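You operate a simulated robot arm through the tools that you are given. There is no shell and no other tool. Be economical: measure what you need, move in short steps, check, and stop when the job is done.

The job below is to be done with a simulated robot arm. You get a single attempt, and the scene is never put back.

TASK
Put the lid on the plate and shake it at the card's speed.
Fine: shut the deck jaw before the run, let it finish, then open the jaw. Where these are worked on the way, their far stop is far enough and under half their travel is too little: deck jaw.
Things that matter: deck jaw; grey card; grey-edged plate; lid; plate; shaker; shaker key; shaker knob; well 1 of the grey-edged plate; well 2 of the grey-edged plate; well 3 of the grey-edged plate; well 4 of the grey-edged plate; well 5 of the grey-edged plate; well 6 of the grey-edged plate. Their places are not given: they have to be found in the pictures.

It is judged by the outcome, as a careful person would: the job done as asked, and still so three seconds after it is handed in. It fails if anything else is knocked over, pushed out of place, dropped, spilled or broken. Lids that push on must go on centred and level and be pressed home; caps that screw on are set level and turned clockwise until they are tight.

THE ROBOT
A 7-joint arm with a three-finger gripper, fixed in place. Base frame: the origin is at the foot of the arm, x ahead of it, y to its left, z up; the work surface is at about z = 0.9. Readings come in m, rad, newtons and seconds.
Its first joint turns from -2.897 to 2.897 rad. Payload 2.69 kg.
The tool frame sits at the grasp point between the pads (the TCP): z along the fingers, y along the line on which they close. The tips reach 0.03 m beyond it. Largest opening 0.128 m; the body of the gripper starts 0.117 m behind the TCP.
Orientation is told as [roll, pitch, yaw] about the base's x, y, z axes, in that order, counted from this pose: with the fingers straight down and closing along the base's y, the tool's x points along the base's -x, its y along +y and its z along -z.

THE INTERFACE
- The arm moves only by the tool move_arm. Its argument "moves" is a list that holds one entry, the list of rows, each a list of 7 numbers: the shift along the base's x, y, z in m, then the turn, a rotation vector about the base's x, y, z in rad, then the opening in per cent of the stroke, from 0 (shut) to 100 (fully open). In form: [[[dx, dy, dz, ax, ay, az, jaw], ...]]. A call has 1 to 8 rows; each row shifts and turns the commanded pose from where the row before left it. Each row takes 0.2 s and may step no farther than 0.05 m and 0.15 rad from the row before; otherwise, or with a gripper value out of range, the whole call is refused. A pose out of reach is approached as far as the arm can. The call stops where the force on the tool passes 40 N (or 10 N more than at its start, if that is more) or the arm is blocked; 0.2 s more then pass. Each finger halts on what it meets, pressing with about 35 N; the grip force reading is that of the motor and also rises with nothing between the fingers. The clock runs only during rows and for 0.2 s after the last one: add rows that do not move to give the fingers time. It gives the time, the measured TCP pose, the force on the tool (base axes), the opening and the grip force at its end, in the units of the frame above (readings bear some noise), with the torque about the TCP (base axes, N m) and any sound that the robot's microphone picked up.
- Cameras (640 x 400 px; columns grow to the right, rows downward): "scene" is fixed at [0.2224, 0.6501, 1.657]; the picture's right is [-0.72, -0.69, 0.00], its down [-0.44, 0.46, -0.77] and it looks along [0.53, -0.56, -0.64] (base axes); focal length 352 px, centre (320, 200). "wrist" rides on the gripper at [0.058, 0.054, -0.131] in the tool frame; the picture's right is [-0.68, 0.74, 0.00], its down [-0.62, -0.57, -0.55] and it looks along [-0.40, -0.37, 0.84] (tool axes); focal length 234 px, centre (320, 200).
- grab_frame(camera): a new picture of that camera. The clock stands still meanwhile.
- move_column(by): slides the trunk up (or, below 0, down) by that many m; the arm rides with it, the base frame stays. It gives what a move gives, with no picture.
- point_at(camera, pixels): for up to 12 pixels [column, row] of the newest picture of that camera ("zoom" is the newest enlarged one), the place [x, y, z] in the base frame of the surface seen there, good to about 0.002 m. The clock stands still meanwhile.
- inspect(camera, box): a new picture of the part [left, top, right, bottom] of that camera's present view, enlarged. The clock stands still meanwhile.
- hand_in(): hands the job in; it is judged then, once.

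Keep the steps short. Do not move on a guess: measure, check each grasp and each placing, and mend mistakes. In all there are 80 turns and 34 pictures (those below and enlarged ones count). Leave the gripper open and the arm clear of the work at the hand-in unless told otherwise, and finish with a single line.

The tools are called as a command line: name --argument value ..., lists and objects as JSON in quotes. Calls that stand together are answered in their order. move_arm: Moves the arm, as the interface text tells. Its arguments: {"type":"object","properties":{"moves":{"type":"array"}},"required":["moves"]} The other tools are called the same way: move_column (by) slides the trunk up or down; grab_frame (camera) takes a picture; point_at (camera, pixels) gives the place of the surface under pixels of a picture; inspect (camera, box) takes an enlarged picture of a part of a camera's view; hand_in () hands the job in.

At the start:

```text
time_s: 0.0
eef_pos: [0.5773, -0.0091, 1.2331]
tool_rot: [0.0, -0.001, -0.001]
wrist_force: [0.0, 0.5, -0.5]
wrist_torque: [0.0, -0.01, 0.0]
grip_width: 0.128
finger_force: 0.1
trunk travel left (down, up): [-0.15, 0.2]
```

scene: 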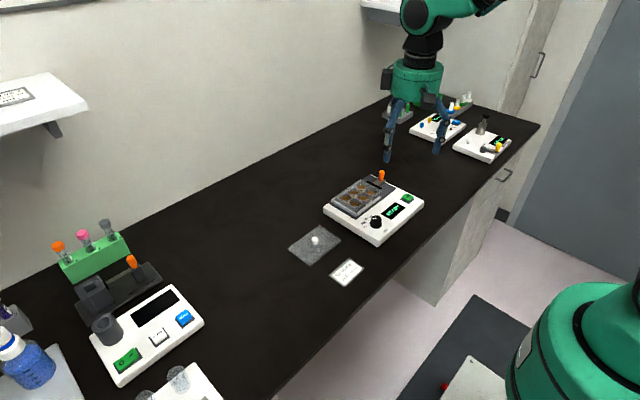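
wrist: 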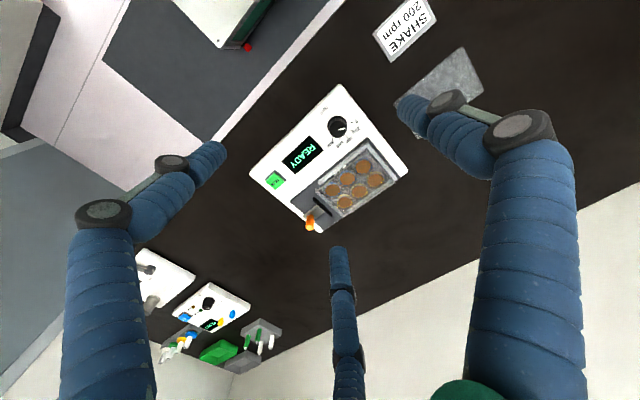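

I see the shaker with the plate near scene (373,208), the lid near (315,243) and the card at (347,272). I'll enlarge these areas first.

inspect --camera "scene" --box '[280, 160, 440, 260]'

inspect --camera "wrist" --box '[240, 80, 420, 240]'

inspect --camera "wrist" --box '[360, 0, 500, 120]'

```text
4.00 times, centred on (360, 210) of scene
```

zoom: 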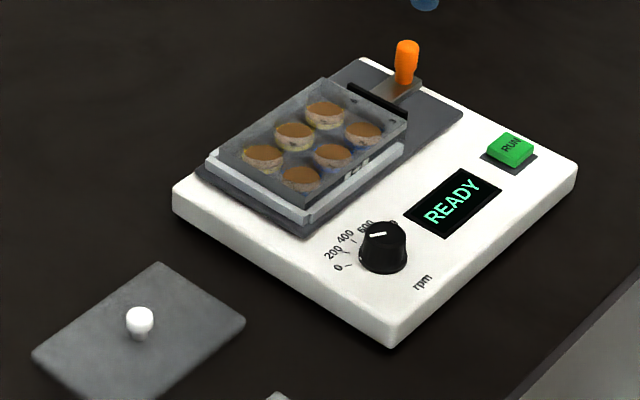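

```text
2.50 times, centred on (330, 160) of wrist
```

zoom: 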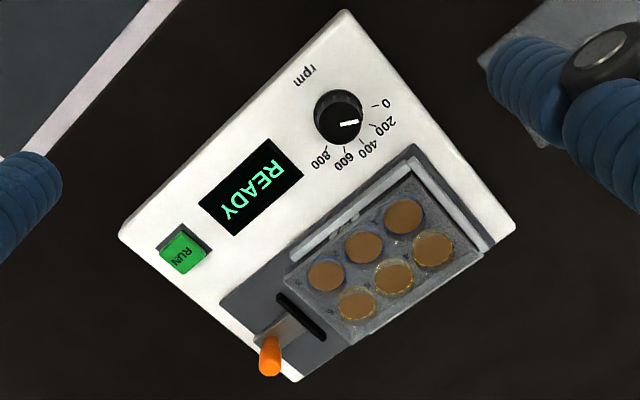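

```text
3.33 times, centred on (430, 60) of wrist
```

zoom: 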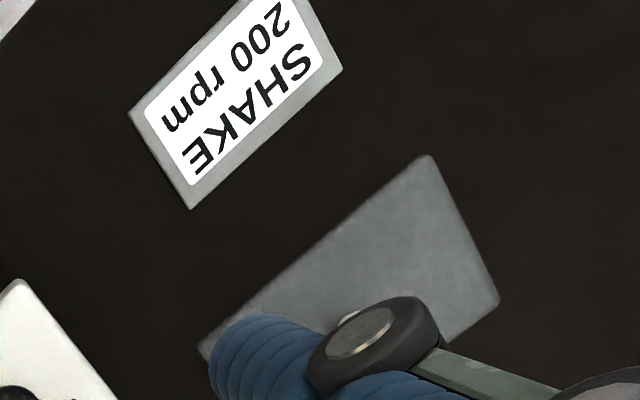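

The card reads 200 rpm. Next I'll measure the lid, its white handle, the shaker knob, the jaw lever, the plate corners and the RUN key.

point_at --camera "scene" --pixels '[[315, 239.5], [320, 226], [340.5, 240.5], [289.5, 248.5], [375, 216.5], [381.5, 173], [381, 179], [360.5, 181], [381, 190.5], [355, 208.5], [335, 197], [407.5, 196.5]]'

inspect --camera "scene" --box '[328, 165, 408, 215]'

```text
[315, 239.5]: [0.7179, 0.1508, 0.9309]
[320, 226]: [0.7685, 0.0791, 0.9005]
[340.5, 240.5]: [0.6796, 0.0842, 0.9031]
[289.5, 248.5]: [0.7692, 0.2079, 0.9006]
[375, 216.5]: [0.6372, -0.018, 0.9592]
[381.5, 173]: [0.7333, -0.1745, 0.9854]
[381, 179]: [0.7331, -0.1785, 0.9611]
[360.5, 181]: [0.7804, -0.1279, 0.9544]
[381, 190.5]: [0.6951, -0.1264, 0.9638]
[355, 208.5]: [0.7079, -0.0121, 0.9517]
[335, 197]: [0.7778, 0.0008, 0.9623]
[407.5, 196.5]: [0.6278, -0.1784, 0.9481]
```

```text
8.00 times, centred on (368, 190) of scene
```

zoom: 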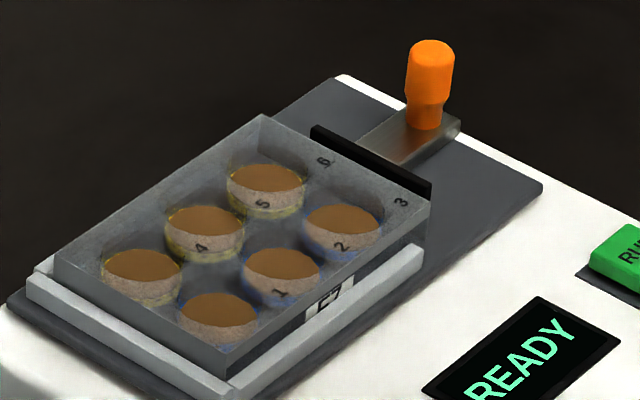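

The jaw's black pad sits next to the plate's end and moves along y. I'll measure the plate rim, pad, lever and fence on this zoom.

point_at --camera "zoom" --pixels '[[264, 118], [424, 205], [226, 368], [62, 256], [340, 163], [315, 132], [425, 187], [430, 48], [427, 115], [458, 125], [380, 145], [530, 187]]'

inspect --camera "scene" --box '[280, 215, 360, 265]'

```text
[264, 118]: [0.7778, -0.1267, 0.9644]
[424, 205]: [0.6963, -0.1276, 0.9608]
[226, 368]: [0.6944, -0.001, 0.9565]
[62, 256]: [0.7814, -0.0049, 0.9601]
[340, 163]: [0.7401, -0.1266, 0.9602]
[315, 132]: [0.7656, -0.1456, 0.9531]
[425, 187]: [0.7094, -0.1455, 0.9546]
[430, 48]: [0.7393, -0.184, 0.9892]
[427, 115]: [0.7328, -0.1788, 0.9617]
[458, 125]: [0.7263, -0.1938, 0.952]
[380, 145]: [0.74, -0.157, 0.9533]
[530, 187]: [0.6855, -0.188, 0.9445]
```

```text
8.00 times, centred on (320, 240) of scene
```

zoom: 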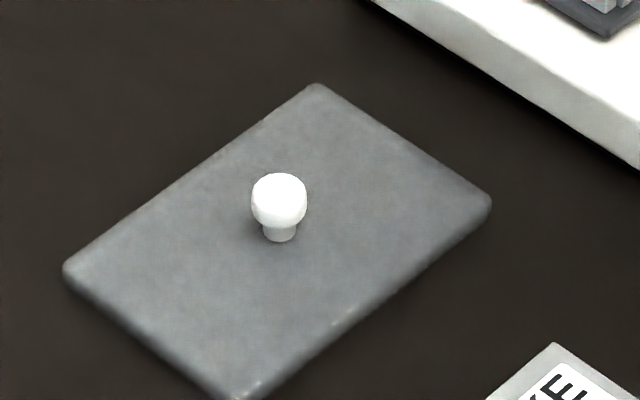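

The plate spans x 0.695–0.780 and y −0.128 to −0.002, with its top at about 0.962. The jaw pad is about 15 mm short of it. Now I'll measure the lid's corners and handle.

point_at --camera "zoom" --pixels '[[318, 90], [484, 203], [243, 388], [72, 268], [280, 178], [280, 205], [255, 200], [305, 200], [280, 236], [200, 250], [350, 180], [400, 230]]'

```text
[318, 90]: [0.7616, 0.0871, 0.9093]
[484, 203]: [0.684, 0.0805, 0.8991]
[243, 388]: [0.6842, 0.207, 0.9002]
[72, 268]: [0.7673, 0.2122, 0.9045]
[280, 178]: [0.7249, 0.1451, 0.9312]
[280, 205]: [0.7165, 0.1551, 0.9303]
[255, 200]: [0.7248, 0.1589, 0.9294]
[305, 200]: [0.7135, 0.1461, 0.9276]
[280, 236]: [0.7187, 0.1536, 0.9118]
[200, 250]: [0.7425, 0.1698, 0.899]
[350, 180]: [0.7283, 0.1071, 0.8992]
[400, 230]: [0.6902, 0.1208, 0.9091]
```

The lid is centred near (0.725, 0.146), with its handle at about (0.723, 0.149, 0.926). I'll move above it with the fingers partly closed, then check with the wrist camera.

move_arm --moves '[[[0.0209, 0.0224, -0.0261, 0, 0, 0, 80], [0.0209, 0.0224, -0.0261, 0, 0, 0, 60], [0.0209, 0.0224, -0.0261, 0, 0, 0, 40], [0.0209, 0.0224, -0.0261, 0, 0, 0, 40], [0.0209, 0.0224, -0.0261, 0, 0, 0, 40], [0.0209, 0.0224, -0.0261, 0, 0, 0, 40], [0.0209, 0.0224, -0.0261, 0, 0, 0, 40], [0, 0, 0, 0, 0, 0, 40]]]'

grab_frame --camera "wrist"

```text
time_s: 1.8
eef_pos: [0.7241, 0.1481, 1.0493]
tool_rot: [0.0, 0.0, 0.001]
wrist_force: [0.7, 0.8, -0.5]
wrist_torque: [-0.07, 0.02, -0.01]
grip_width: 0.0513
finger_force: 0.0
trunk travel left (down, up): [-0.15, 0.2]
```

```text
26 pictures are left
```

wrist: 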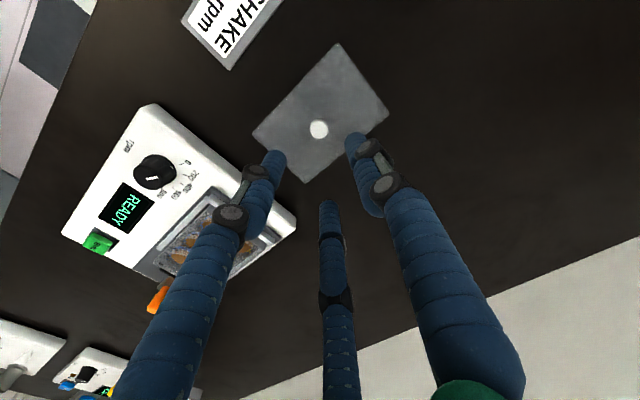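

A third blue limb shows in the middle of the wrist view at (335,280). I'll check it from the scene camera and measure the lid from this view.

inspect --camera "scene" --box '[240, 130, 400, 270]'

point_at --camera "wrist" --pixels '[[319, 129], [312, 129], [326, 129], [319, 122], [337, 46], [387, 113], [306, 180], [255, 134], [330, 215], [275, 165], [352, 148]]'

```text
2.86 times, centred on (320, 200) of scene
```

zoom: 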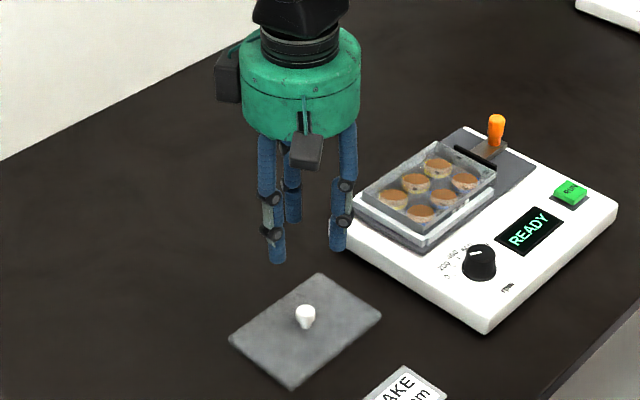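

```text
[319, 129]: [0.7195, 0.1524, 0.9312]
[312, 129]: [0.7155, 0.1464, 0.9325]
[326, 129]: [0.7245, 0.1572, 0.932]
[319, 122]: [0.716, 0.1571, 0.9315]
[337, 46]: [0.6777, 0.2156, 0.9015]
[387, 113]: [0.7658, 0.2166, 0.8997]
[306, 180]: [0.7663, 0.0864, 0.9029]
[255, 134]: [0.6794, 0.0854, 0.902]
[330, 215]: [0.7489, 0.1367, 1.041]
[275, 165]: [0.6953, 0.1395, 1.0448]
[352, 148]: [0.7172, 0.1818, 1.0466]
```

The handle is at (0.7195, 0.1525) with its top at 0.932, and the lid is centred near (0.722, 0.151) and aligned with the axes. I'll centre over the handle and come down.

move_arm --moves '[[[-0.0045, 0.0043, -0.03, 0, 0, 0, 40], [0, 0, -0.03, 0, 0, 0, 40], [0, 0, -0.03, 0, 0, 0, 40], [0, 0, -0.016, 0, 0, 0, 40], [0, 0, -0.005, 0, 0, 0, 40], [0, 0, 0, 0, 0, 0, 40]]]'

inspect --camera "scene" --box '[270, 170, 370, 270]'

```text
time_s: 3.2
eef_pos: [0.7192, 0.1511, 0.94]
tool_rot: [0.0, -0.001, 0.0]
wrist_force: [-0.8, -0.1, 4.0]
wrist_torque: [-0.01, -0.01, 0.02]
grip_width: 0.0514
finger_force: 0.5
trunk travel left (down, up): [-0.15, 0.2]
```

```text
4.00 times, centred on (320, 220) of scene
```

zoom: 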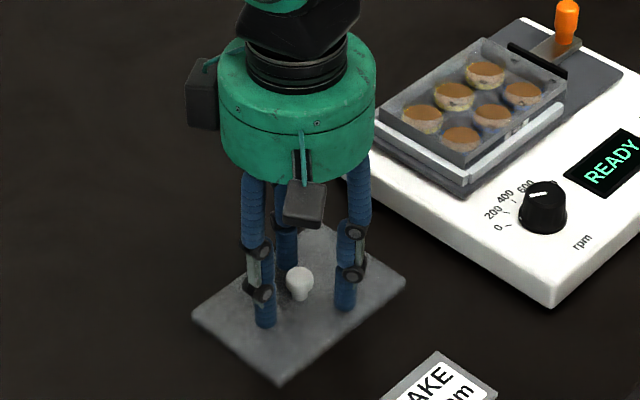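

The fingers are around the handle, and a force of 4 N suggests light contact with the lid. I'll rise 3 mm and close.

move_arm --moves '[[[0, 0.001, 0.003, 0, 0, 0, 40], [0, 0, 0, 0, 0, 0, 25], [0, 0, 0, 0, 0, 0, 15], [0, 0, 0, 0, 0, 0, 8], [0, 0, 0, 0, 0, 0, 2], [0, 0, 0, 0, 0, 0, 2]]]'

```text
time_s: 4.6
eef_pos: [0.7193, 0.1532, 0.9428]
tool_rot: [0.0, 0.002, 0.001]
wrist_force: [-0.1, -0.2, 0.5]
wrist_torque: [0.02, 0.01, 0.04]
grip_width: 0.0181
finger_force: 35.0
trunk travel left (down, up): [-0.15, 0.2]
```

The fingers hold the handle at 18 mm. I'll lift about 0.1 m and check the lid with both cameras.

move_arm --moves '[[[0, 0, 0.01, 0, 0, 0, 2], [0, 0, 0.02, 0, 0, 0, 2], [0, 0, 0.03, 0, 0, 0, 2], [0, 0, 0.03, 0, 0, 0, 2], [0, 0, 0.02, 0, 0, 0, 2], [0, 0, 0, 0, 0, 0, 2]]]'

grab_frame --camera "wrist"

inspect --camera "scene" --box '[270, 130, 410, 240]'

```text
time_s: 6.0
eef_pos: [0.7181, 0.1538, 1.0528]
tool_rot: [-0.001, -0.002, 0.0]
wrist_force: [-0.1, -0.1, 0.0]
wrist_torque: [-0.01, -0.02, -0.03]
grip_width: 0.0181
finger_force: 35.0
trunk travel left (down, up): [-0.15, 0.2]
```

```text
23 pictures are left
```

wrist: 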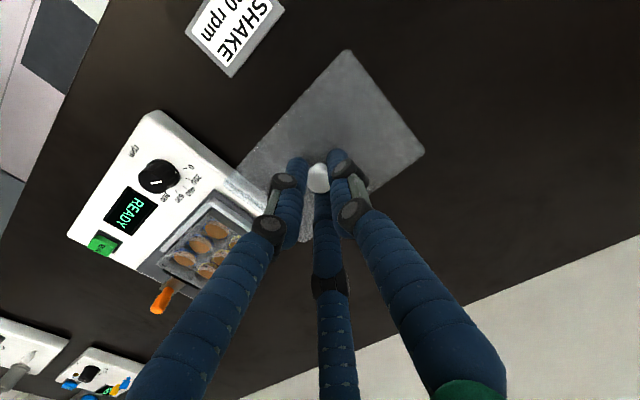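

```text
3.64 times, centred on (340, 185) of scene
```

zoom: 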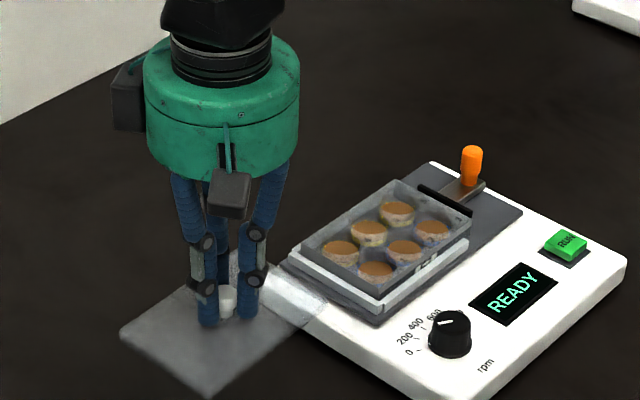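

The lid came up level with the gripper. I'll measure its held corners on the wrist and zoom pictures to get its offset from the TCP.

point_at --camera "wrist" --pixels '[[347, 53], [421, 152], [305, 238], [241, 165], [385, 100], [295, 108], [370, 190], [318, 178], [318, 170]]'

point_at --camera "zoom" --pixels '[[125, 333], [207, 393], [320, 303], [236, 254], [165, 365], [260, 350], [160, 305], [226, 300]]'

```text
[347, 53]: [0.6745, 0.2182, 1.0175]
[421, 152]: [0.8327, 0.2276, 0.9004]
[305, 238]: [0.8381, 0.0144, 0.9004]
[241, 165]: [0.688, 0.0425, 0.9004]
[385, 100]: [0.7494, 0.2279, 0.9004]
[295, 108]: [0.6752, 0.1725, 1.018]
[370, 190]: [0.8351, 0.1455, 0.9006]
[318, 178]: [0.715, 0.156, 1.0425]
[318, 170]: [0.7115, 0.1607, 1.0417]
```

```text
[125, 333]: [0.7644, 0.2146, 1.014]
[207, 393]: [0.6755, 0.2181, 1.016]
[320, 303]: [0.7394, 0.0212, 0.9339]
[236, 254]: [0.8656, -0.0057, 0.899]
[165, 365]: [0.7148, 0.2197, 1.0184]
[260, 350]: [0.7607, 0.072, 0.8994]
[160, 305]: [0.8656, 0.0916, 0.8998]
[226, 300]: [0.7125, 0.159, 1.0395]
```

The +y and −x edges agree with the lid being centred on the TCP. I'll check the other edges with points slightly further in.

point_at --camera "wrist" --pixels '[[414, 150], [418, 154], [381, 101], [378, 101], [372, 184], [368, 186], [248, 163], [252, 165], [308, 228], [310, 236], [262, 140], [265, 143]]'

point_at --camera "zoom" --pixels '[[163, 307], [160, 309], [205, 388], [255, 349], [300, 317], [310, 300], [240, 262], [290, 285], [295, 288], [200, 282], [202, 286], [260, 346]]'

```text
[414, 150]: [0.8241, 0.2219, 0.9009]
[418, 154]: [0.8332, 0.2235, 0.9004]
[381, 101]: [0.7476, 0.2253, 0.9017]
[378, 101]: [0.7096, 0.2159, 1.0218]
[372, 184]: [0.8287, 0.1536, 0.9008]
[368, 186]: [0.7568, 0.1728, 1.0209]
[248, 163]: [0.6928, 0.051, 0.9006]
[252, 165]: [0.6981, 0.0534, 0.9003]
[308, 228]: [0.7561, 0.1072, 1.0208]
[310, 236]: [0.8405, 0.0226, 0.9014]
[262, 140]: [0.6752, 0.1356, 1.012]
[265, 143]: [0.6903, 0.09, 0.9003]
```

```text
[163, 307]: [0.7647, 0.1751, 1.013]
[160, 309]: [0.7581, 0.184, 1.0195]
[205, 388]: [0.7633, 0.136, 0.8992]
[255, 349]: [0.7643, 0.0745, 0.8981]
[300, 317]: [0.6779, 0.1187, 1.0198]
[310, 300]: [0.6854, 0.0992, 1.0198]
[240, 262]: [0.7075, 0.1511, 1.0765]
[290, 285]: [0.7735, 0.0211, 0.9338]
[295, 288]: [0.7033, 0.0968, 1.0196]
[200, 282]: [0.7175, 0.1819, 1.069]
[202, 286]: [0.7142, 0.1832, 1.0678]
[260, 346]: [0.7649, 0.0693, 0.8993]
```

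The held lid spans x about 0.6745–0.7645 and y about 0.09–0.219, with a 9 mm skirt, so it is centred within about 1 mm of the TCP. I need the plate's rim accurately, so I'll zoom again on it.

inspect --camera "scene" --box '[330, 173, 394, 213]'

```text
10.00 times, centred on (362, 193) of scene
```

zoom: 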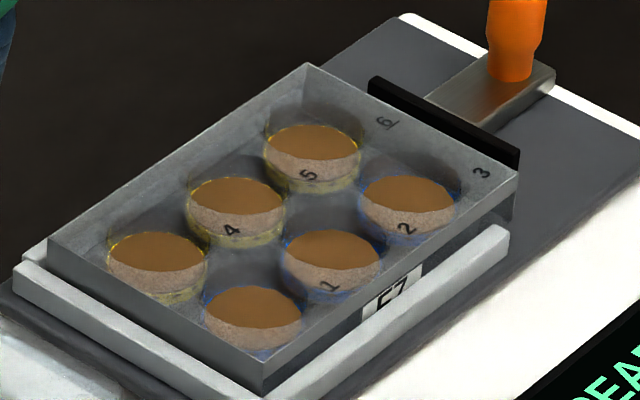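

I'll probe points just inside each top edge of the plate.

point_at --camera "zoom" --pixels '[[180, 155], [178, 153], [410, 124], [412, 120], [400, 260], [404, 264], [150, 300], [146, 304], [60, 246], [308, 70], [508, 176], [262, 356]]'

point_at --camera "zoom" --pixels '[[262, 380], [340, 328], [420, 268], [150, 322], [470, 220], [500, 232], [140, 325], [440, 120], [520, 155], [515, 45], [510, 75], [545, 80]]'

```text
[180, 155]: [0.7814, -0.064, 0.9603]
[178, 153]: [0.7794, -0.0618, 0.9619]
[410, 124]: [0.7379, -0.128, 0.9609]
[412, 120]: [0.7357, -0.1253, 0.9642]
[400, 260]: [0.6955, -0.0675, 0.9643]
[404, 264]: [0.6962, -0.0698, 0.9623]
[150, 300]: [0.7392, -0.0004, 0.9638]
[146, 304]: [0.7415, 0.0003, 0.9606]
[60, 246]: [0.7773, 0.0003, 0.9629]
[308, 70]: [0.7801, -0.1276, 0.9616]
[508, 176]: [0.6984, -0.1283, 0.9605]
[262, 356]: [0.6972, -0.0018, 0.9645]
```

```text
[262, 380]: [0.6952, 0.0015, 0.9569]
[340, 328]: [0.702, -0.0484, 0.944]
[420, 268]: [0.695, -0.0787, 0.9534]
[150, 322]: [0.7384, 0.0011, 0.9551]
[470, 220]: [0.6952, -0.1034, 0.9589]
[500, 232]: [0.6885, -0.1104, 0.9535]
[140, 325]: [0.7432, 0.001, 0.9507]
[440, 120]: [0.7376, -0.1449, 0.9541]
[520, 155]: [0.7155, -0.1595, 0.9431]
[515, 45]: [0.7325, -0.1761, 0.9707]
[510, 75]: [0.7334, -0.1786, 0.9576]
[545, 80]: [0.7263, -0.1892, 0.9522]
```

The plate is centred at (0.738, −0.0637) and the lid at about (0.7195, 0.154). I'll carry the lid +0.0185 in x and −0.2177 in y at this height.

move_arm --moves '[[[0.0031, -0.0363, 0, 0, 0, 0, 2], [0.0031, -0.0363, 0, 0, 0, 0, 2], [0.0031, -0.0363, 0, 0, 0, 0, 2], [0.0031, -0.0363, 0, 0, 0, 0, 2], [0.0031, -0.0363, 0, 0, 0, 0, 2], [0.003, -0.0362, 0, 0, 0, 0, 2], [0, 0, -0.02, 0, 0, 0, 2], [0, 0, 0, 0, 0, 0, 2]]]'

inspect --camera "scene" --box '[320, 140, 416, 215]'

```text
time_s: 7.8
eef_pos: [0.7363, -0.0633, 1.0338]
tool_rot: [0.0, 0.0, 0.0]
wrist_force: [0.7, 0.3, 0.4]
wrist_torque: [-0.01, 0.0, -0.01]
grip_width: 0.0182
finger_force: 34.8
trunk travel left (down, up): [-0.15, 0.2]
```

```text
5.33 times, centred on (368, 178) of scene
```

zoom: 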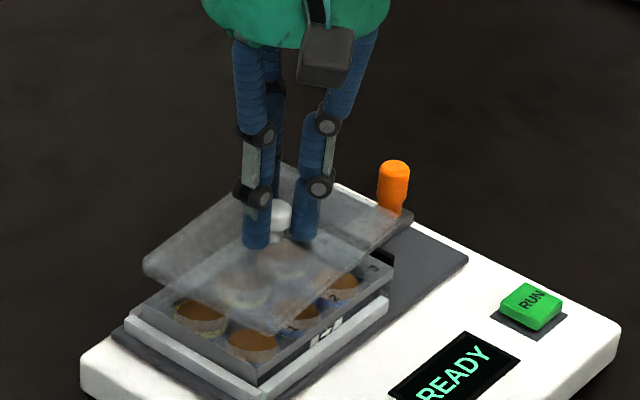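

The lid hovers over the plate. I'll measure its near edges here to check it is centred.

point_at --camera "zoom" --pixels '[[275, 326], [150, 263], [408, 216], [210, 297], [205, 300], [345, 275], [350, 275], [275, 333], [215, 212], [380, 239], [345, 181], [155, 272]]'

```text
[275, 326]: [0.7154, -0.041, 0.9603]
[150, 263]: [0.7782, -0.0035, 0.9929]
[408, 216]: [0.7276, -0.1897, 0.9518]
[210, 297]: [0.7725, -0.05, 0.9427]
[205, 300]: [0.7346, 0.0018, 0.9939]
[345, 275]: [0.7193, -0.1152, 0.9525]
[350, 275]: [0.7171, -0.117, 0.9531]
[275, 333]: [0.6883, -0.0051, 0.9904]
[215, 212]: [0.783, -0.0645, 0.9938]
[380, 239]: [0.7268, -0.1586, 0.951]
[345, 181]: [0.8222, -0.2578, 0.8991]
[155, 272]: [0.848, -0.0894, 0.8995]
```

The +y edge reads 0.002 and the +x edge 0.783. I'll probe the −x and −y sides of the skirt.

point_at --camera "zoom" --pixels '[[280, 330], [300, 316], [320, 300], [340, 284], [360, 266], [400, 228], [405, 222], [410, 221], [390, 205], [395, 212], [404, 212], [300, 312]]'

point_at --camera "zoom" --pixels '[[190, 288], [240, 314], [255, 322], [165, 278], [195, 296], [180, 233], [200, 221], [230, 202], [240, 196], [400, 222], [370, 255], [330, 290]]'

```text
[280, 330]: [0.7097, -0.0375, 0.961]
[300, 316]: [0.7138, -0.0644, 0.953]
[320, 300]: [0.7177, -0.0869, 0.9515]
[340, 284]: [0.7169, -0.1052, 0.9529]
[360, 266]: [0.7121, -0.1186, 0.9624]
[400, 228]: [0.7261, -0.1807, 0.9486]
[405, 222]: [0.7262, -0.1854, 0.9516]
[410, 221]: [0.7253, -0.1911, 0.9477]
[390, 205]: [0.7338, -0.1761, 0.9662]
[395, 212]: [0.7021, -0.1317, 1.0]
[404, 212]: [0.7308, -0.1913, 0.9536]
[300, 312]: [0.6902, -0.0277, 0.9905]
```

```text
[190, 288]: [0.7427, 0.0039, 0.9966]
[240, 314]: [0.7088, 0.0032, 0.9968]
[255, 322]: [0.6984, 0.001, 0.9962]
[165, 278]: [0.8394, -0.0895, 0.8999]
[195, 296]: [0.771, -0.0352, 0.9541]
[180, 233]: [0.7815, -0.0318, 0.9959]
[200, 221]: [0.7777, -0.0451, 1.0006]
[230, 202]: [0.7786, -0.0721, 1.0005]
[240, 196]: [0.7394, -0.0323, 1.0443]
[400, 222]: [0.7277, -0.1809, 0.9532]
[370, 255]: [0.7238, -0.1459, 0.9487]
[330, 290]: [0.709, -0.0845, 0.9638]
```

Averaged, the lid centre is about (0.737, −0.064), within measurement error of the plate's (0.738, −0.0637). I'll lower it slowly and watch the force.

move_arm --moves '[[[0.0005, 0, -0.015, 0, 0, 0, 2], [0, 0, -0.01, 0, 0, 0, 2], [0, 0, -0.003, 0, 0, 0, 2], [0, 0, -0.002, 0, 0, 0, 2], [0, 0, -0.002, 0, 0, 0, 2], [0, 0, 0, 0, 0, 0, 2]]]'

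```text
time_s: 9.2
eef_pos: [0.7361, -0.0647, 1.004]
tool_rot: [0.0, -0.004, 0.001]
wrist_force: [-0.9, 9.6, 33.8]
wrist_torque: [0.24, 0.05, -0.2]
grip_width: 0.018
finger_force: 34.8
trunk travel left (down, up): [-0.15, 0.2]
```

Contact came at z 1.004 with 34 N up and 10 N in +y, so I'll back off slightly and look at how the lid sits.

move_arm --moves '[[[0, 0, 0.003, 0, 0, 0, 2], [0, 0, 0, 0, 0, 0, 2]]]'

inspect --camera "scene" --box '[328, 165, 408, 215]'

```text
time_s: 9.8
eef_pos: [0.7359, -0.0646, 1.0039]
tool_rot: [-0.001, 0.001, -0.001]
wrist_force: [0.3, 6.1, 13.8]
wrist_torque: [0.03, -0.28, -0.1]
grip_width: 0.0175
finger_force: 34.4
trunk travel left (down, up): [-0.15, 0.2]
```

```text
8.00 times, centred on (368, 190) of scene
```

zoom: 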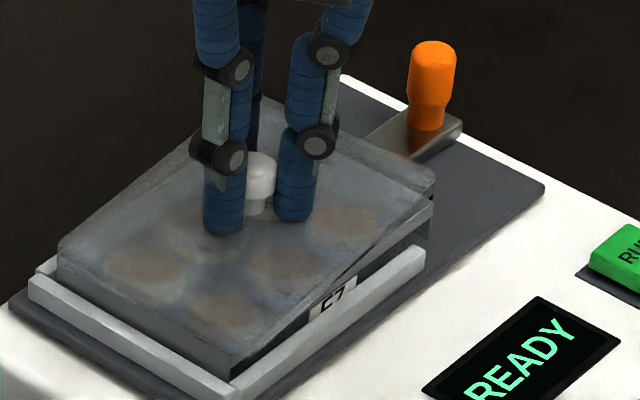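

The lid may be slightly high at its −y end. I'll measure heights across its top and the skirt edges.

point_at --camera "zoom" --pixels '[[75, 245], [225, 335], [420, 190], [270, 110], [150, 250], [350, 200], [340, 140], [150, 295], [232, 360], [430, 205], [240, 345], [330, 280]]'

inspect --camera "scene" --box '[352, 180, 392, 214]'

```text
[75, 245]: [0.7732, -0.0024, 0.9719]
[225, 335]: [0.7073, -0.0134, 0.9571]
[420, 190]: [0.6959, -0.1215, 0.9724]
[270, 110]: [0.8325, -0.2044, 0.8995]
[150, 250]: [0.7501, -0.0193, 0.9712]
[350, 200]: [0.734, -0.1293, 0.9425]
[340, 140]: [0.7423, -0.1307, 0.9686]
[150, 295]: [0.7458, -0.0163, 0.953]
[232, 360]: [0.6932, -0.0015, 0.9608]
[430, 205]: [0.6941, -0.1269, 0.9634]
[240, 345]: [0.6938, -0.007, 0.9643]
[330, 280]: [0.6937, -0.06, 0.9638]
```

```text
11.76 times, centred on (372, 197) of scene
```

zoom: 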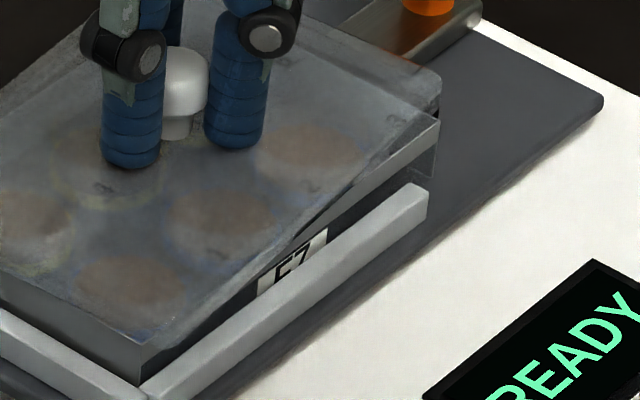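

The lid's top is at about 0.972, 10 mm above the rim, so the skirt is still on the rim. The bright wedge hints at a small offset or yaw. I'll take the closer wrist view.

inspect --camera "wrist" --box '[220, 20, 440, 250]'

```text
1.74 times, centred on (330, 135) of wrist
```

zoom: 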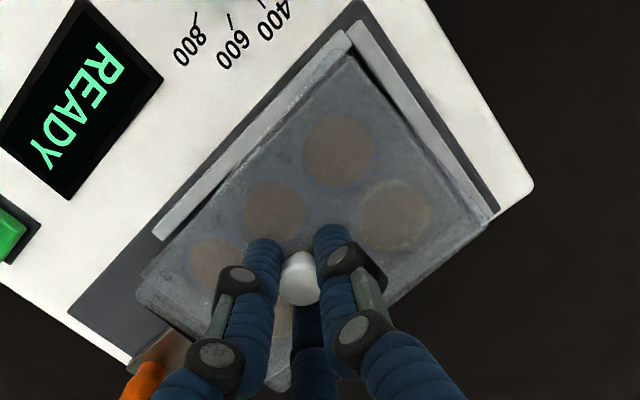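

The gaps to both fences are wedge-shaped, which suggests the lid is turned slightly counter-clockwise. I'll measure the lid's edges and both fences here.

point_at --camera "zoom" --pixels '[[352, 62], [320, 95], [280, 140], [240, 180], [200, 222], [160, 268], [145, 290], [375, 82], [400, 112], [430, 148], [460, 185], [480, 212]]'

point_at --camera "zoom" --pixels '[[340, 50], [255, 138], [160, 235], [360, 35], [400, 85], [450, 150], [485, 208], [485, 218], [472, 205], [450, 178], [410, 128], [380, 92]]'

```text
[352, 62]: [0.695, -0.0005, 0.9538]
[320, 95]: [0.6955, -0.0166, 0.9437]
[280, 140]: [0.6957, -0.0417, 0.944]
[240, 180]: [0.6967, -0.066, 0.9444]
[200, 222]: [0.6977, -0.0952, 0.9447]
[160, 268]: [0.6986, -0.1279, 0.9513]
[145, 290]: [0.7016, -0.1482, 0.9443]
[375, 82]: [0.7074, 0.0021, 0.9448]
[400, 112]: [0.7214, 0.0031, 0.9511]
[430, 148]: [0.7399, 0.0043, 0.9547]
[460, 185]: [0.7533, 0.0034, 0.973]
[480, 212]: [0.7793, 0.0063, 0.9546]
```

```text
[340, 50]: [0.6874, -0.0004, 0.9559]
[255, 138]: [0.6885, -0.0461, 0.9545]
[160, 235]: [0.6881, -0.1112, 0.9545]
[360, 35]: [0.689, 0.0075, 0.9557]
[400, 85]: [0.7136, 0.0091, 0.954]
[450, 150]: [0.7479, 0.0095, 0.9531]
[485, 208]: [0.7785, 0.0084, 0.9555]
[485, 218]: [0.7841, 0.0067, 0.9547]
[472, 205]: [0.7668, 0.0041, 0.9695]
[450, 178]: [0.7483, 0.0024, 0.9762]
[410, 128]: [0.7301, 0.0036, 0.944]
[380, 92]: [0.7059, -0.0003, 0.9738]
```

The fences lie along the axes, while the lid's +y edge seems to run from 0.001 to 0.004 along x. I'll find its −x edge precisely at several places.

point_at --camera "zoom" --pixels '[[345, 72], [343, 70], [341, 68], [290, 132], [286, 129], [283, 126], [225, 204], [221, 201], [217, 198], [168, 268], [164, 265], [172, 272]]'

point_at --camera "zoom" --pixels '[[330, 85], [328, 82], [326, 79], [310, 108], [307, 105], [304, 102], [260, 160], [264, 164], [268, 168], [200, 232], [204, 236], [208, 240]]'

```text
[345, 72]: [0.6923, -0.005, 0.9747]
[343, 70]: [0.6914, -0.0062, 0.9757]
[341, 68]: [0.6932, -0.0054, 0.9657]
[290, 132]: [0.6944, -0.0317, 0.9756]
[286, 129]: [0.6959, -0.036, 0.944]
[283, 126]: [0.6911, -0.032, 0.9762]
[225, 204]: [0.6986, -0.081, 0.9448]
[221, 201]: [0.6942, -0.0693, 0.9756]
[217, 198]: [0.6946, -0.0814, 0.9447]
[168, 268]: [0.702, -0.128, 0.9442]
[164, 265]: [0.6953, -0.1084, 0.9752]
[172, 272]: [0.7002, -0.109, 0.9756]
```

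```text
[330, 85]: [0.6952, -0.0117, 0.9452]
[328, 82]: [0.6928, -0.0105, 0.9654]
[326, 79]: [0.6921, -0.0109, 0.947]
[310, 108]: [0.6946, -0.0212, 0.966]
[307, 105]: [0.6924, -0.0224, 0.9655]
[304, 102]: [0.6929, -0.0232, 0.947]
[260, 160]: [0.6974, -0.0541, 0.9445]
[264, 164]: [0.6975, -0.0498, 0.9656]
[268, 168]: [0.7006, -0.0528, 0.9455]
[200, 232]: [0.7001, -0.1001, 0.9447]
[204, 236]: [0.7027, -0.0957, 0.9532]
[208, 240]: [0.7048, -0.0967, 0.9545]
```

The lid's top is at 0.9756 and its −x edge runs from 0.691 at the +y end to 0.695 at the −y end. That confirms a yaw of about +0.045 rad, picked up in the grasp. I'll lift 15 mm, turn the tool −0.045 rad and look again.

move_arm --moves '[[[0, 0, 0.008, 0, 0, 0, 2], [0, 0, 0.007, 0, 0, 0, 2], [0, 0, 0, 0, 0, -0.045, 2], [0, 0, 0, 0, 0, 0, 2]]]'

inspect --camera "wrist" --box '[220, 20, 440, 250]'

inspect --camera "scene" --box '[330, 165, 402, 213]'

```text
time_s: 10.8
eef_pos: [0.7376, -0.0653, 1.0202]
tool_rot: [0.0, -0.001, -0.045]
wrist_force: [-0.1, 0.3, -0.1]
wrist_torque: [0.02, 0.0, 0.01]
grip_width: 0.0179
finger_force: 34.8
trunk travel left (down, up): [-0.15, 0.2]
```

```text
1.74 times, centred on (330, 135) of wrist
```

zoom: 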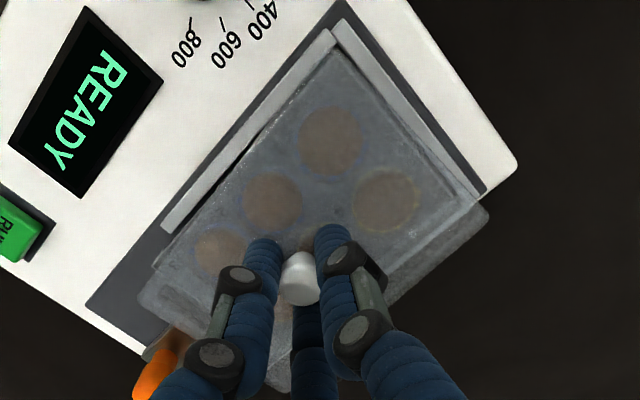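

```text
8.33 times, centred on (366, 189) of scene
```

zoom: 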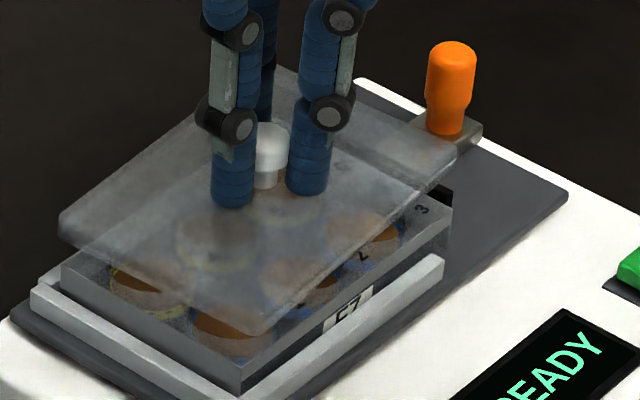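

The lid still looks slightly turned against the plate in the scene zoom. I'll measure points along the lid's −x and +y lower edges there.

point_at --camera "zoom" --pixels '[[280, 320], [300, 303], [320, 286], [340, 270], [360, 253], [380, 236], [400, 218], [420, 200], [440, 182], [460, 165], [475, 150], [265, 330]]'

point_at --camera "zoom" --pixels '[[65, 230], [80, 242], [100, 253], [120, 264], [140, 274], [160, 285], [180, 295], [200, 305], [220, 315], [240, 325], [255, 332], [85, 205]]'

```text
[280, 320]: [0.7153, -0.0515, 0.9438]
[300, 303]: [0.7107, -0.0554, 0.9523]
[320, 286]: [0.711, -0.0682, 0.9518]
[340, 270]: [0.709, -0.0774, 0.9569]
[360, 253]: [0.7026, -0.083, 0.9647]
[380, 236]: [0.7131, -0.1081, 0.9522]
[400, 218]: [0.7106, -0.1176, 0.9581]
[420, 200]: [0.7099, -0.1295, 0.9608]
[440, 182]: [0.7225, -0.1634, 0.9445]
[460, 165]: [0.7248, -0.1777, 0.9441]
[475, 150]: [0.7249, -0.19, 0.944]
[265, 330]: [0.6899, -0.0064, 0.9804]
```

```text
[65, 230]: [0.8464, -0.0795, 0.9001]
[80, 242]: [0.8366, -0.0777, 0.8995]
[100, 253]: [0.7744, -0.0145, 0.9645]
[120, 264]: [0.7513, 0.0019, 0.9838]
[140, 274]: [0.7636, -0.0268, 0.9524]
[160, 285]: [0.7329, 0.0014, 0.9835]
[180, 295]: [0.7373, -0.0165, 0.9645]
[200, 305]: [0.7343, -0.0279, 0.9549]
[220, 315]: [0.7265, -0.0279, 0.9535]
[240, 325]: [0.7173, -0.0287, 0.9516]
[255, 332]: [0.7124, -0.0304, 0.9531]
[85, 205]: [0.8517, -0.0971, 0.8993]
```

Only a few of those pixels land on the see-through lid. I'll take a tighter wrist zoom over the −x and +y edges.

inspect --camera "wrist" --box '[265, 35, 405, 160]'

```text
3.20 times, centred on (335, 98) of wrist
```

zoom: 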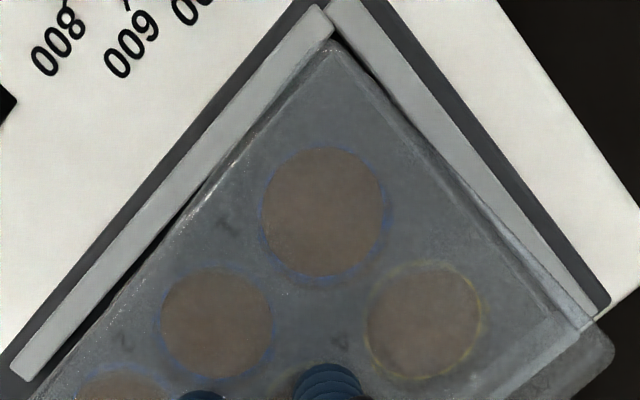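

Comparing slopes, the fence edges match the base axes exactly. The lid's +y edge, about (350,55) to (605,330), is still about 0.05 rad counter-clockwise. I'll confirm with dense probes across that edge.

point_at --camera "zoom" --pixels '[[355, 70], [358, 67], [361, 64], [364, 61], [366, 66], [362, 70], [368, 70], [365, 74], [372, 74], [368, 78], [375, 78], [360, 76]]'

point_at --camera "zoom" --pixels '[[590, 318], [594, 322], [598, 322], [600, 326], [604, 328], [606, 332], [600, 332], [596, 328], [590, 326], [586, 322], [582, 312], [588, 312]]'

point_at --camera "zoom" --pixels '[[40, 390], [45, 390], [50, 390], [55, 390], [60, 390], [65, 390], [70, 390], [75, 390], [80, 390], [85, 390], [90, 390], [95, 390]]'

point_at --camera "zoom" --pixels '[[255, 120], [258, 120], [261, 120], [264, 120], [267, 120], [270, 120], [273, 120], [276, 120], [279, 120], [282, 120], [285, 120], [288, 120]]'

```text
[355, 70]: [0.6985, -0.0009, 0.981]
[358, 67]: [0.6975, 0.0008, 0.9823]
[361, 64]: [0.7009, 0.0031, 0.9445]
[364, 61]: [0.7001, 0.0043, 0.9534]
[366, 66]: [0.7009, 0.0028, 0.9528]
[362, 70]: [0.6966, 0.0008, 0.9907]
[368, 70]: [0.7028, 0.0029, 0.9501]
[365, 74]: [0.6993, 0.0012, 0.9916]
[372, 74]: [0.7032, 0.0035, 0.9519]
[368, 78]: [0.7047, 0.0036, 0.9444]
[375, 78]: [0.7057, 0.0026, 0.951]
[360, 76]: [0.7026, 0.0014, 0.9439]
```

```text
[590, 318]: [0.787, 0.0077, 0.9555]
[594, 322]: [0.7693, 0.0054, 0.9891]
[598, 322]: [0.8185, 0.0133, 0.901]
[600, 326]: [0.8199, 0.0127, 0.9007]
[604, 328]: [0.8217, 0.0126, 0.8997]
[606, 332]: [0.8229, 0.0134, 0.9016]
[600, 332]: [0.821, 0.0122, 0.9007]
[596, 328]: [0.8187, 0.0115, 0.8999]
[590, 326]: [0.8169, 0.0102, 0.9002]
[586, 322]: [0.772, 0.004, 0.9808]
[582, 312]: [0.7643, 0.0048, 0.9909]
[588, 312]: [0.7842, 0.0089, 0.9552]
```

```text
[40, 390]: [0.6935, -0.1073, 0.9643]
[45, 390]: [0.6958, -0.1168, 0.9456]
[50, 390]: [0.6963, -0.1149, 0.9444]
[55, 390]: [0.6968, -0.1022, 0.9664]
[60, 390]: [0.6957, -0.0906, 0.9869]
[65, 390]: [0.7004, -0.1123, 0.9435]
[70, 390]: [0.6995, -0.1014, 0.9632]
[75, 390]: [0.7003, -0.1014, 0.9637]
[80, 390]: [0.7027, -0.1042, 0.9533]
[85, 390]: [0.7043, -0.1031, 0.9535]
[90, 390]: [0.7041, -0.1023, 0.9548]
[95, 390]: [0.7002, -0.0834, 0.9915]
```

```text
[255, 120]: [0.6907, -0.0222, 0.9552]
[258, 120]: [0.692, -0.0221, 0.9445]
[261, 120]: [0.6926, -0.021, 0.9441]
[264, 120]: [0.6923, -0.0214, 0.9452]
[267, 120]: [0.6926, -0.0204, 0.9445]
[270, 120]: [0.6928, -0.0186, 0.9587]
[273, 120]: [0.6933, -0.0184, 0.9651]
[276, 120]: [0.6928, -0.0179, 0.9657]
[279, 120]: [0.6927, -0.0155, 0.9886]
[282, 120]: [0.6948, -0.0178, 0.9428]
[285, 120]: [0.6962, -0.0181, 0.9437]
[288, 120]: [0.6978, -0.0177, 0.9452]
```

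Slopes on both edges give about +0.05 rad of remaining yaw. I'll turn another −0.05 rad, then view the whole lid against the plate.

move_arm --moves '[[[0, 0, 0, 0, 0, -0.05, 2], [0, 0, 0, 0, 0, 0, 2]]]'

inspect --camera "wrist" --box '[255, 30, 415, 190]'

```text
time_s: 11.4
eef_pos: [0.7384, -0.0642, 1.0198]
tool_rot: [-0.001, 0.001, -0.097]
wrist_force: [-0.9, -0.1, -0.4]
wrist_torque: [0.03, -0.01, -0.01]
grip_width: 0.0175
finger_force: 35.2
trunk travel left (down, up): [-0.15, 0.2]
```

```text
2.50 times, centred on (335, 110) of wrist
```

zoom: 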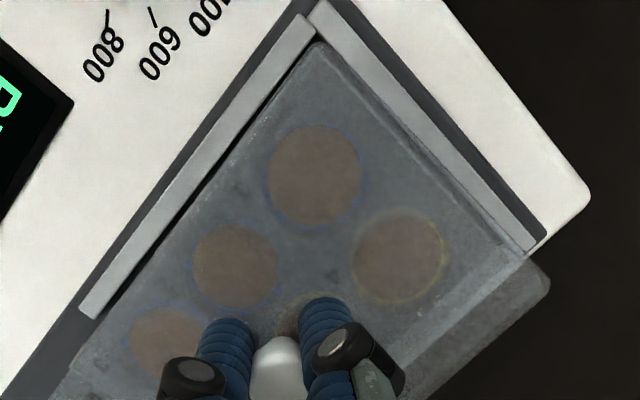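

The lid's +y edge now matches the expected vanishing direction. I'll probe all four edges for the offset.

point_at --camera "zoom" --pixels '[[335, 62], [339, 60], [343, 60], [347, 64], [345, 68], [350, 70], [353, 74], [350, 77], [357, 80], [354, 84], [362, 84], [360, 88]]'

point_at --camera "zoom" --pixels '[[520, 248], [524, 250], [528, 252], [532, 254], [536, 256], [540, 260], [536, 262], [530, 262], [524, 258], [518, 252], [514, 248], [512, 240]]'

point_at --camera "zoom" --pixels '[[70, 370], [74, 370], [78, 370], [82, 370], [86, 370], [90, 370], [94, 370], [98, 370], [102, 370], [106, 370], [110, 370], [66, 370]]'

point_at --camera "zoom" --pixels '[[254, 114], [257, 114], [260, 114], [263, 114], [266, 114], [269, 114], [272, 114], [275, 114], [278, 114], [281, 114], [284, 114], [287, 114]]'

point_at --camera "zoom" --pixels '[[460, 352], [456, 352], [452, 352], [448, 352], [444, 352], [440, 352], [436, 352], [464, 352], [432, 352], [428, 352], [424, 352], [420, 352]]'

```text
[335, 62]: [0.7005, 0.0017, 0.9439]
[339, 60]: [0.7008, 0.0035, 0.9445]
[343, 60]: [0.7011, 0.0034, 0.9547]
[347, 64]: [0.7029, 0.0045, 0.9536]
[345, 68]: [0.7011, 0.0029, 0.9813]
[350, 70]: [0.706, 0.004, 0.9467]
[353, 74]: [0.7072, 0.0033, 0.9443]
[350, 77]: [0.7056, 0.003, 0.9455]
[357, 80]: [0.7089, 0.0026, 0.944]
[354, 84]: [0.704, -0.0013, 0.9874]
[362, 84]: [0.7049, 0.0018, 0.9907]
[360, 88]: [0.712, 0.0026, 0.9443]
```

```text
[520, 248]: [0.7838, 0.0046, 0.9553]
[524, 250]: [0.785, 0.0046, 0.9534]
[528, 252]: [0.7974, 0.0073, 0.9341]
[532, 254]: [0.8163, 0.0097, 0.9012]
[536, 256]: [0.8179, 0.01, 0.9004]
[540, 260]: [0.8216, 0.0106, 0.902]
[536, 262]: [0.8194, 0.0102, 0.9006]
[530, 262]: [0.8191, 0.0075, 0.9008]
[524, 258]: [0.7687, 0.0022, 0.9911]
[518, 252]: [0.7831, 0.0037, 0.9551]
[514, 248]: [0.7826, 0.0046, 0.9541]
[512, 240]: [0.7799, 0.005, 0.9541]
```

```text
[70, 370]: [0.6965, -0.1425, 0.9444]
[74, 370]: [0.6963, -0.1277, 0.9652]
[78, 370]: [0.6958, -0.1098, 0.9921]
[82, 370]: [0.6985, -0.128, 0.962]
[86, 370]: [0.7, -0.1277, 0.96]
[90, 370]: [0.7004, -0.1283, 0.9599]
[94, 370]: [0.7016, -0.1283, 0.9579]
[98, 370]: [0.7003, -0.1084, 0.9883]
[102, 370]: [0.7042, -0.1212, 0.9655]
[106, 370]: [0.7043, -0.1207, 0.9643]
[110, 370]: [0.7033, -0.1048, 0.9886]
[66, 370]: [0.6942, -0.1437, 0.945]
```

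```text
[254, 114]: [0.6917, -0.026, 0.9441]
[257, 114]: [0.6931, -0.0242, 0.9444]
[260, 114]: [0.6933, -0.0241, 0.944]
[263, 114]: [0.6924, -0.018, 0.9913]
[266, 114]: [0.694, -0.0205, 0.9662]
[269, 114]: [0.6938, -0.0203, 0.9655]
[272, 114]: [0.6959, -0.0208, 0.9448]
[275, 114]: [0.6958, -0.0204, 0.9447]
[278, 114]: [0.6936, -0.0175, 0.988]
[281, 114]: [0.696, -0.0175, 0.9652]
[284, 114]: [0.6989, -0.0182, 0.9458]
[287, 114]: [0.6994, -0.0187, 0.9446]
```

```text
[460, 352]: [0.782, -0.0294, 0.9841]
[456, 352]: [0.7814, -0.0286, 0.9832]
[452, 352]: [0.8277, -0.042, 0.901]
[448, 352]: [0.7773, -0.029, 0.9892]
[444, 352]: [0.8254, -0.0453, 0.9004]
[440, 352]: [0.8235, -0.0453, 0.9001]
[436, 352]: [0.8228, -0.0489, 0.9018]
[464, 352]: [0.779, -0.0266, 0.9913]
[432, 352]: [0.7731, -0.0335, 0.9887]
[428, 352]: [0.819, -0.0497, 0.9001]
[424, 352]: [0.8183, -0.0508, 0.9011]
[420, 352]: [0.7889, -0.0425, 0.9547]
```

The lid now spans x 0.692–0.783 with its +y edge at 0.003, against a plate of 0.6945–0.7815 and 0.001. It is centred and square within 1 mm, so I'll lower it slowly again.

move_arm --moves '[[[0, -0.0005, -0.01, 0, 0, 0, 2], [0, 0, -0.004, 0, 0, 0, 2], [0, 0, -0.002, 0, 0, 0, 2], [0, 0, -0.002, 0, 0, 0, 2], [0, 0, -0.001, 0, 0, 0, 2], [0, 0, 0, 0, 0, 0, 2]]]'

```text
time_s: 12.8
eef_pos: [0.7373, -0.0644, 1.0028]
tool_rot: [0.0, -0.005, -0.095]
wrist_force: [-0.1, 6.0, 33.7]
wrist_torque: [0.18, 1.16, -0.28]
grip_width: 0.0179
finger_force: 35.2
trunk travel left (down, up): [-0.15, 0.2]
```

Contact again at 1.003. The torque about y of 1.16 N·m at 34 N places the contact about 34 mm toward −x, so the −x skirt is sitting on the rim and the lid needs to go about 1 mm further −x. The +y side force suggests a little +y as well. I'll unload, shift and lower again.

move_arm --moves '[[[0, 0, 0.004, 0, 0, 0, 2], [-0.001, 0.0005, 0, 0, 0, 0, 2], [0, 0, -0.002, 0, 0, 0, 2], [0, 0, -0.002, 0, 0, 0, 2], [0, 0, -0.001, 0, 0, 0, 2], [0, 0, 0, 0, 0, 0, 2]]]'

```text
time_s: 14.2
eef_pos: [0.7379, -0.0653, 1.0029]
tool_rot: [0.002, -0.004, -0.094]
wrist_force: [0.9, -1.2, 34.7]
wrist_torque: [-0.81, 1.25, -0.24]
grip_width: 0.0175
finger_force: 34.9
trunk travel left (down, up): [-0.15, 0.2]
```

The contact has moved to the −x/−y corner, which fits a small leftover counter-clockwise yaw plus needing more −x. I'll unload, turn −0.02 rad, shift −1 mm in x and −0.5 mm in y, and lower again.

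move_arm --moves '[[[0, 0, 0.004, 0, 0, 0, 2], [-0.001, -0.0005, 0, 0, 0, -0.02, 2], [0, 0, -0.002, 0, 0, 0, 2], [0, 0, -0.002, 0, 0, 0, 2], [0, 0, -0.001, 0, 0, 0, 2], [0, 0, 0, 0, 0, 0, 2]]]'

```text
time_s: 15.6
eef_pos: [0.7345, -0.0647, 0.9999]
tool_rot: [0.0, -0.002, -0.115]
wrist_force: [2.0, 1.0, 43.3]
wrist_torque: [-0.35, 1.82, -0.07]
grip_width: 0.0177
finger_force: 34.5
trunk travel left (down, up): [-0.15, 0.2]
```

It went 3 mm lower, with the load now along the whole −x edge. I'll unload a little and look.

move_arm --moves '[[[0, 0, 0.003, 0, 0, 0, 2], [0, 0, 0, 0, 0, 0, 2]]]'

inspect --camera "wrist" --box '[240, 25, 430, 215]'

```text
time_s: 16.2
eef_pos: [0.7336, -0.0648, 1.0002]
tool_rot: [0.0, 0.001, -0.118]
wrist_force: [2.0, 1.5, 24.3]
wrist_torque: [-0.2, 0.96, -0.13]
grip_width: 0.0178
finger_force: 35.2
trunk travel left (down, up): [-0.15, 0.2]
```

```text
2.11 times, centred on (335, 120) of wrist
```

zoom: 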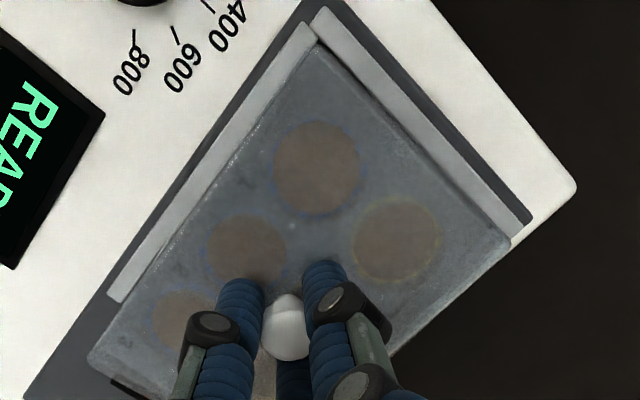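

The lid now looks square to the fences. I'll probe heights across its top for level and home depth.

point_at --camera "zoom" --pixels '[[318, 60], [322, 66], [316, 70], [310, 75], [490, 235], [480, 230], [485, 245], [495, 243], [110, 355], [118, 350], [125, 345], [105, 350]]'

point_at --camera "zoom" --pixels '[[200, 210], [210, 215], [220, 205], [230, 190], [400, 170], [390, 160], [380, 150], [420, 300], [430, 290], [440, 280], [130, 355], [140, 360]]'

```text
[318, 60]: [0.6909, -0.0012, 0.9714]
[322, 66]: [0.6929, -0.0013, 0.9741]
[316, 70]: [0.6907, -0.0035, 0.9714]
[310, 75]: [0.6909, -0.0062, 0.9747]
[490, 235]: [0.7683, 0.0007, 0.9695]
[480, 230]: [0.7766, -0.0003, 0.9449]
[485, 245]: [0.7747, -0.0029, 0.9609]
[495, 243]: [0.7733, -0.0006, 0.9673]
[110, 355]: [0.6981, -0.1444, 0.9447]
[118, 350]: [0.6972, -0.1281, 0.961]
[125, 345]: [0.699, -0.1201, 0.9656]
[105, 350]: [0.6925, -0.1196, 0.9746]
```

```text
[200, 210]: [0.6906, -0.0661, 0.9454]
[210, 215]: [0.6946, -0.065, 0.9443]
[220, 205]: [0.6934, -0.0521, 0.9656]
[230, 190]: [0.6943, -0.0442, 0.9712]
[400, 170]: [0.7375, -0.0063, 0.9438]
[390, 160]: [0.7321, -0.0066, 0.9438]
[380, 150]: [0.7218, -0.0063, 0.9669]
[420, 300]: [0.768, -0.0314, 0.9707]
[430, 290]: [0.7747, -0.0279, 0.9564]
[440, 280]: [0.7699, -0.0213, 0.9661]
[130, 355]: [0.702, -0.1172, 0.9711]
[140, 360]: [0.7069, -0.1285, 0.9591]
```

The lid's top is at 0.974 on the −x side and 0.9695 on the +x side, so the +x skirt is over the rim and the −x skirt is still on it. I'll nudge −x by 0.7 mm steps under light pressure.

move_arm --moves '[[[-0.0007, 0, 0, 0, 0, 0, 2], [-0.0007, 0, -0.001, 0, 0, 0, 2], [-0.0007, 0, -0.001, 0, 0, 0, 2], [0, 0, -0.001, 0, 0, 0, 2], [0, 0, 0, 0, 0, 0, 2]]]'

```text
time_s: 17.4
eef_pos: [0.732, -0.0645, 0.9982]
tool_rot: [-0.001, 0.002, -0.114]
wrist_force: [1.1, -2.4, 16.4]
wrist_torque: [0.39, -0.99, -0.21]
grip_width: 0.0181
finger_force: 35.2
trunk travel left (down, up): [-0.15, 0.2]
```

The load is now on the +x side, so the −x skirt has gone over. I'll come back slightly in +x while pressing.

move_arm --moves '[[[0.0005, 0, -0.001, 0, 0, 0, 2], [0.0005, 0, -0.001, 0, 0, 0, 2], [0.0005, 0, -0.001, 0, 0, 0, 2], [0, 0, 0, 0, 0, 0, 2]]]'

```text
time_s: 18.4
eef_pos: [0.7338, -0.0649, 0.9968]
tool_rot: [0.0, 0.0, -0.115]
wrist_force: [-0.6, 1.2, 23.0]
wrist_torque: [0.0, 0.09, -0.05]
grip_width: 0.0173
finger_force: 35.1
trunk travel left (down, up): [-0.15, 0.2]
```

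The load is now centred with near-zero torques at z 0.9968, which looks seated. I'll press a little more and look.

move_arm --moves '[[[0, 0, -0.001, 0, 0, 0, 2], [0, 0, -0.001, 0, 0, 0, 2], [0, 0, 0, 0, 0, 0, 2]]]'

inspect --camera "scene" --box '[328, 170, 400, 215]'

```text
time_s: 19.2
eef_pos: [0.7338, -0.0658, 0.9955]
tool_rot: [-0.001, -0.003, -0.115]
wrist_force: [0.2, 0.5, 39.6]
wrist_torque: [0.02, 0.12, -0.06]
grip_width: 0.0173
finger_force: 35.1
trunk travel left (down, up): [-0.15, 0.2]
```

```text
8.89 times, centred on (364, 192) of scene
```

zoom: 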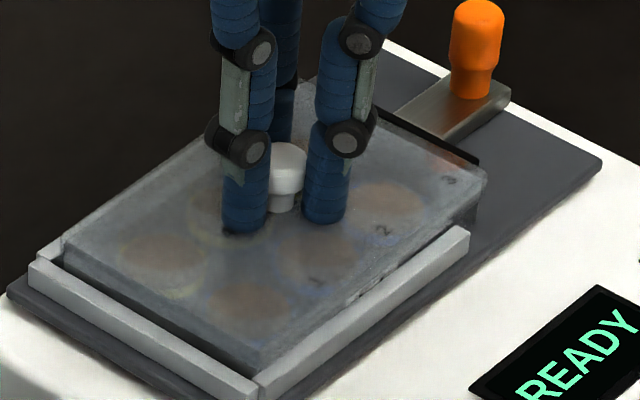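

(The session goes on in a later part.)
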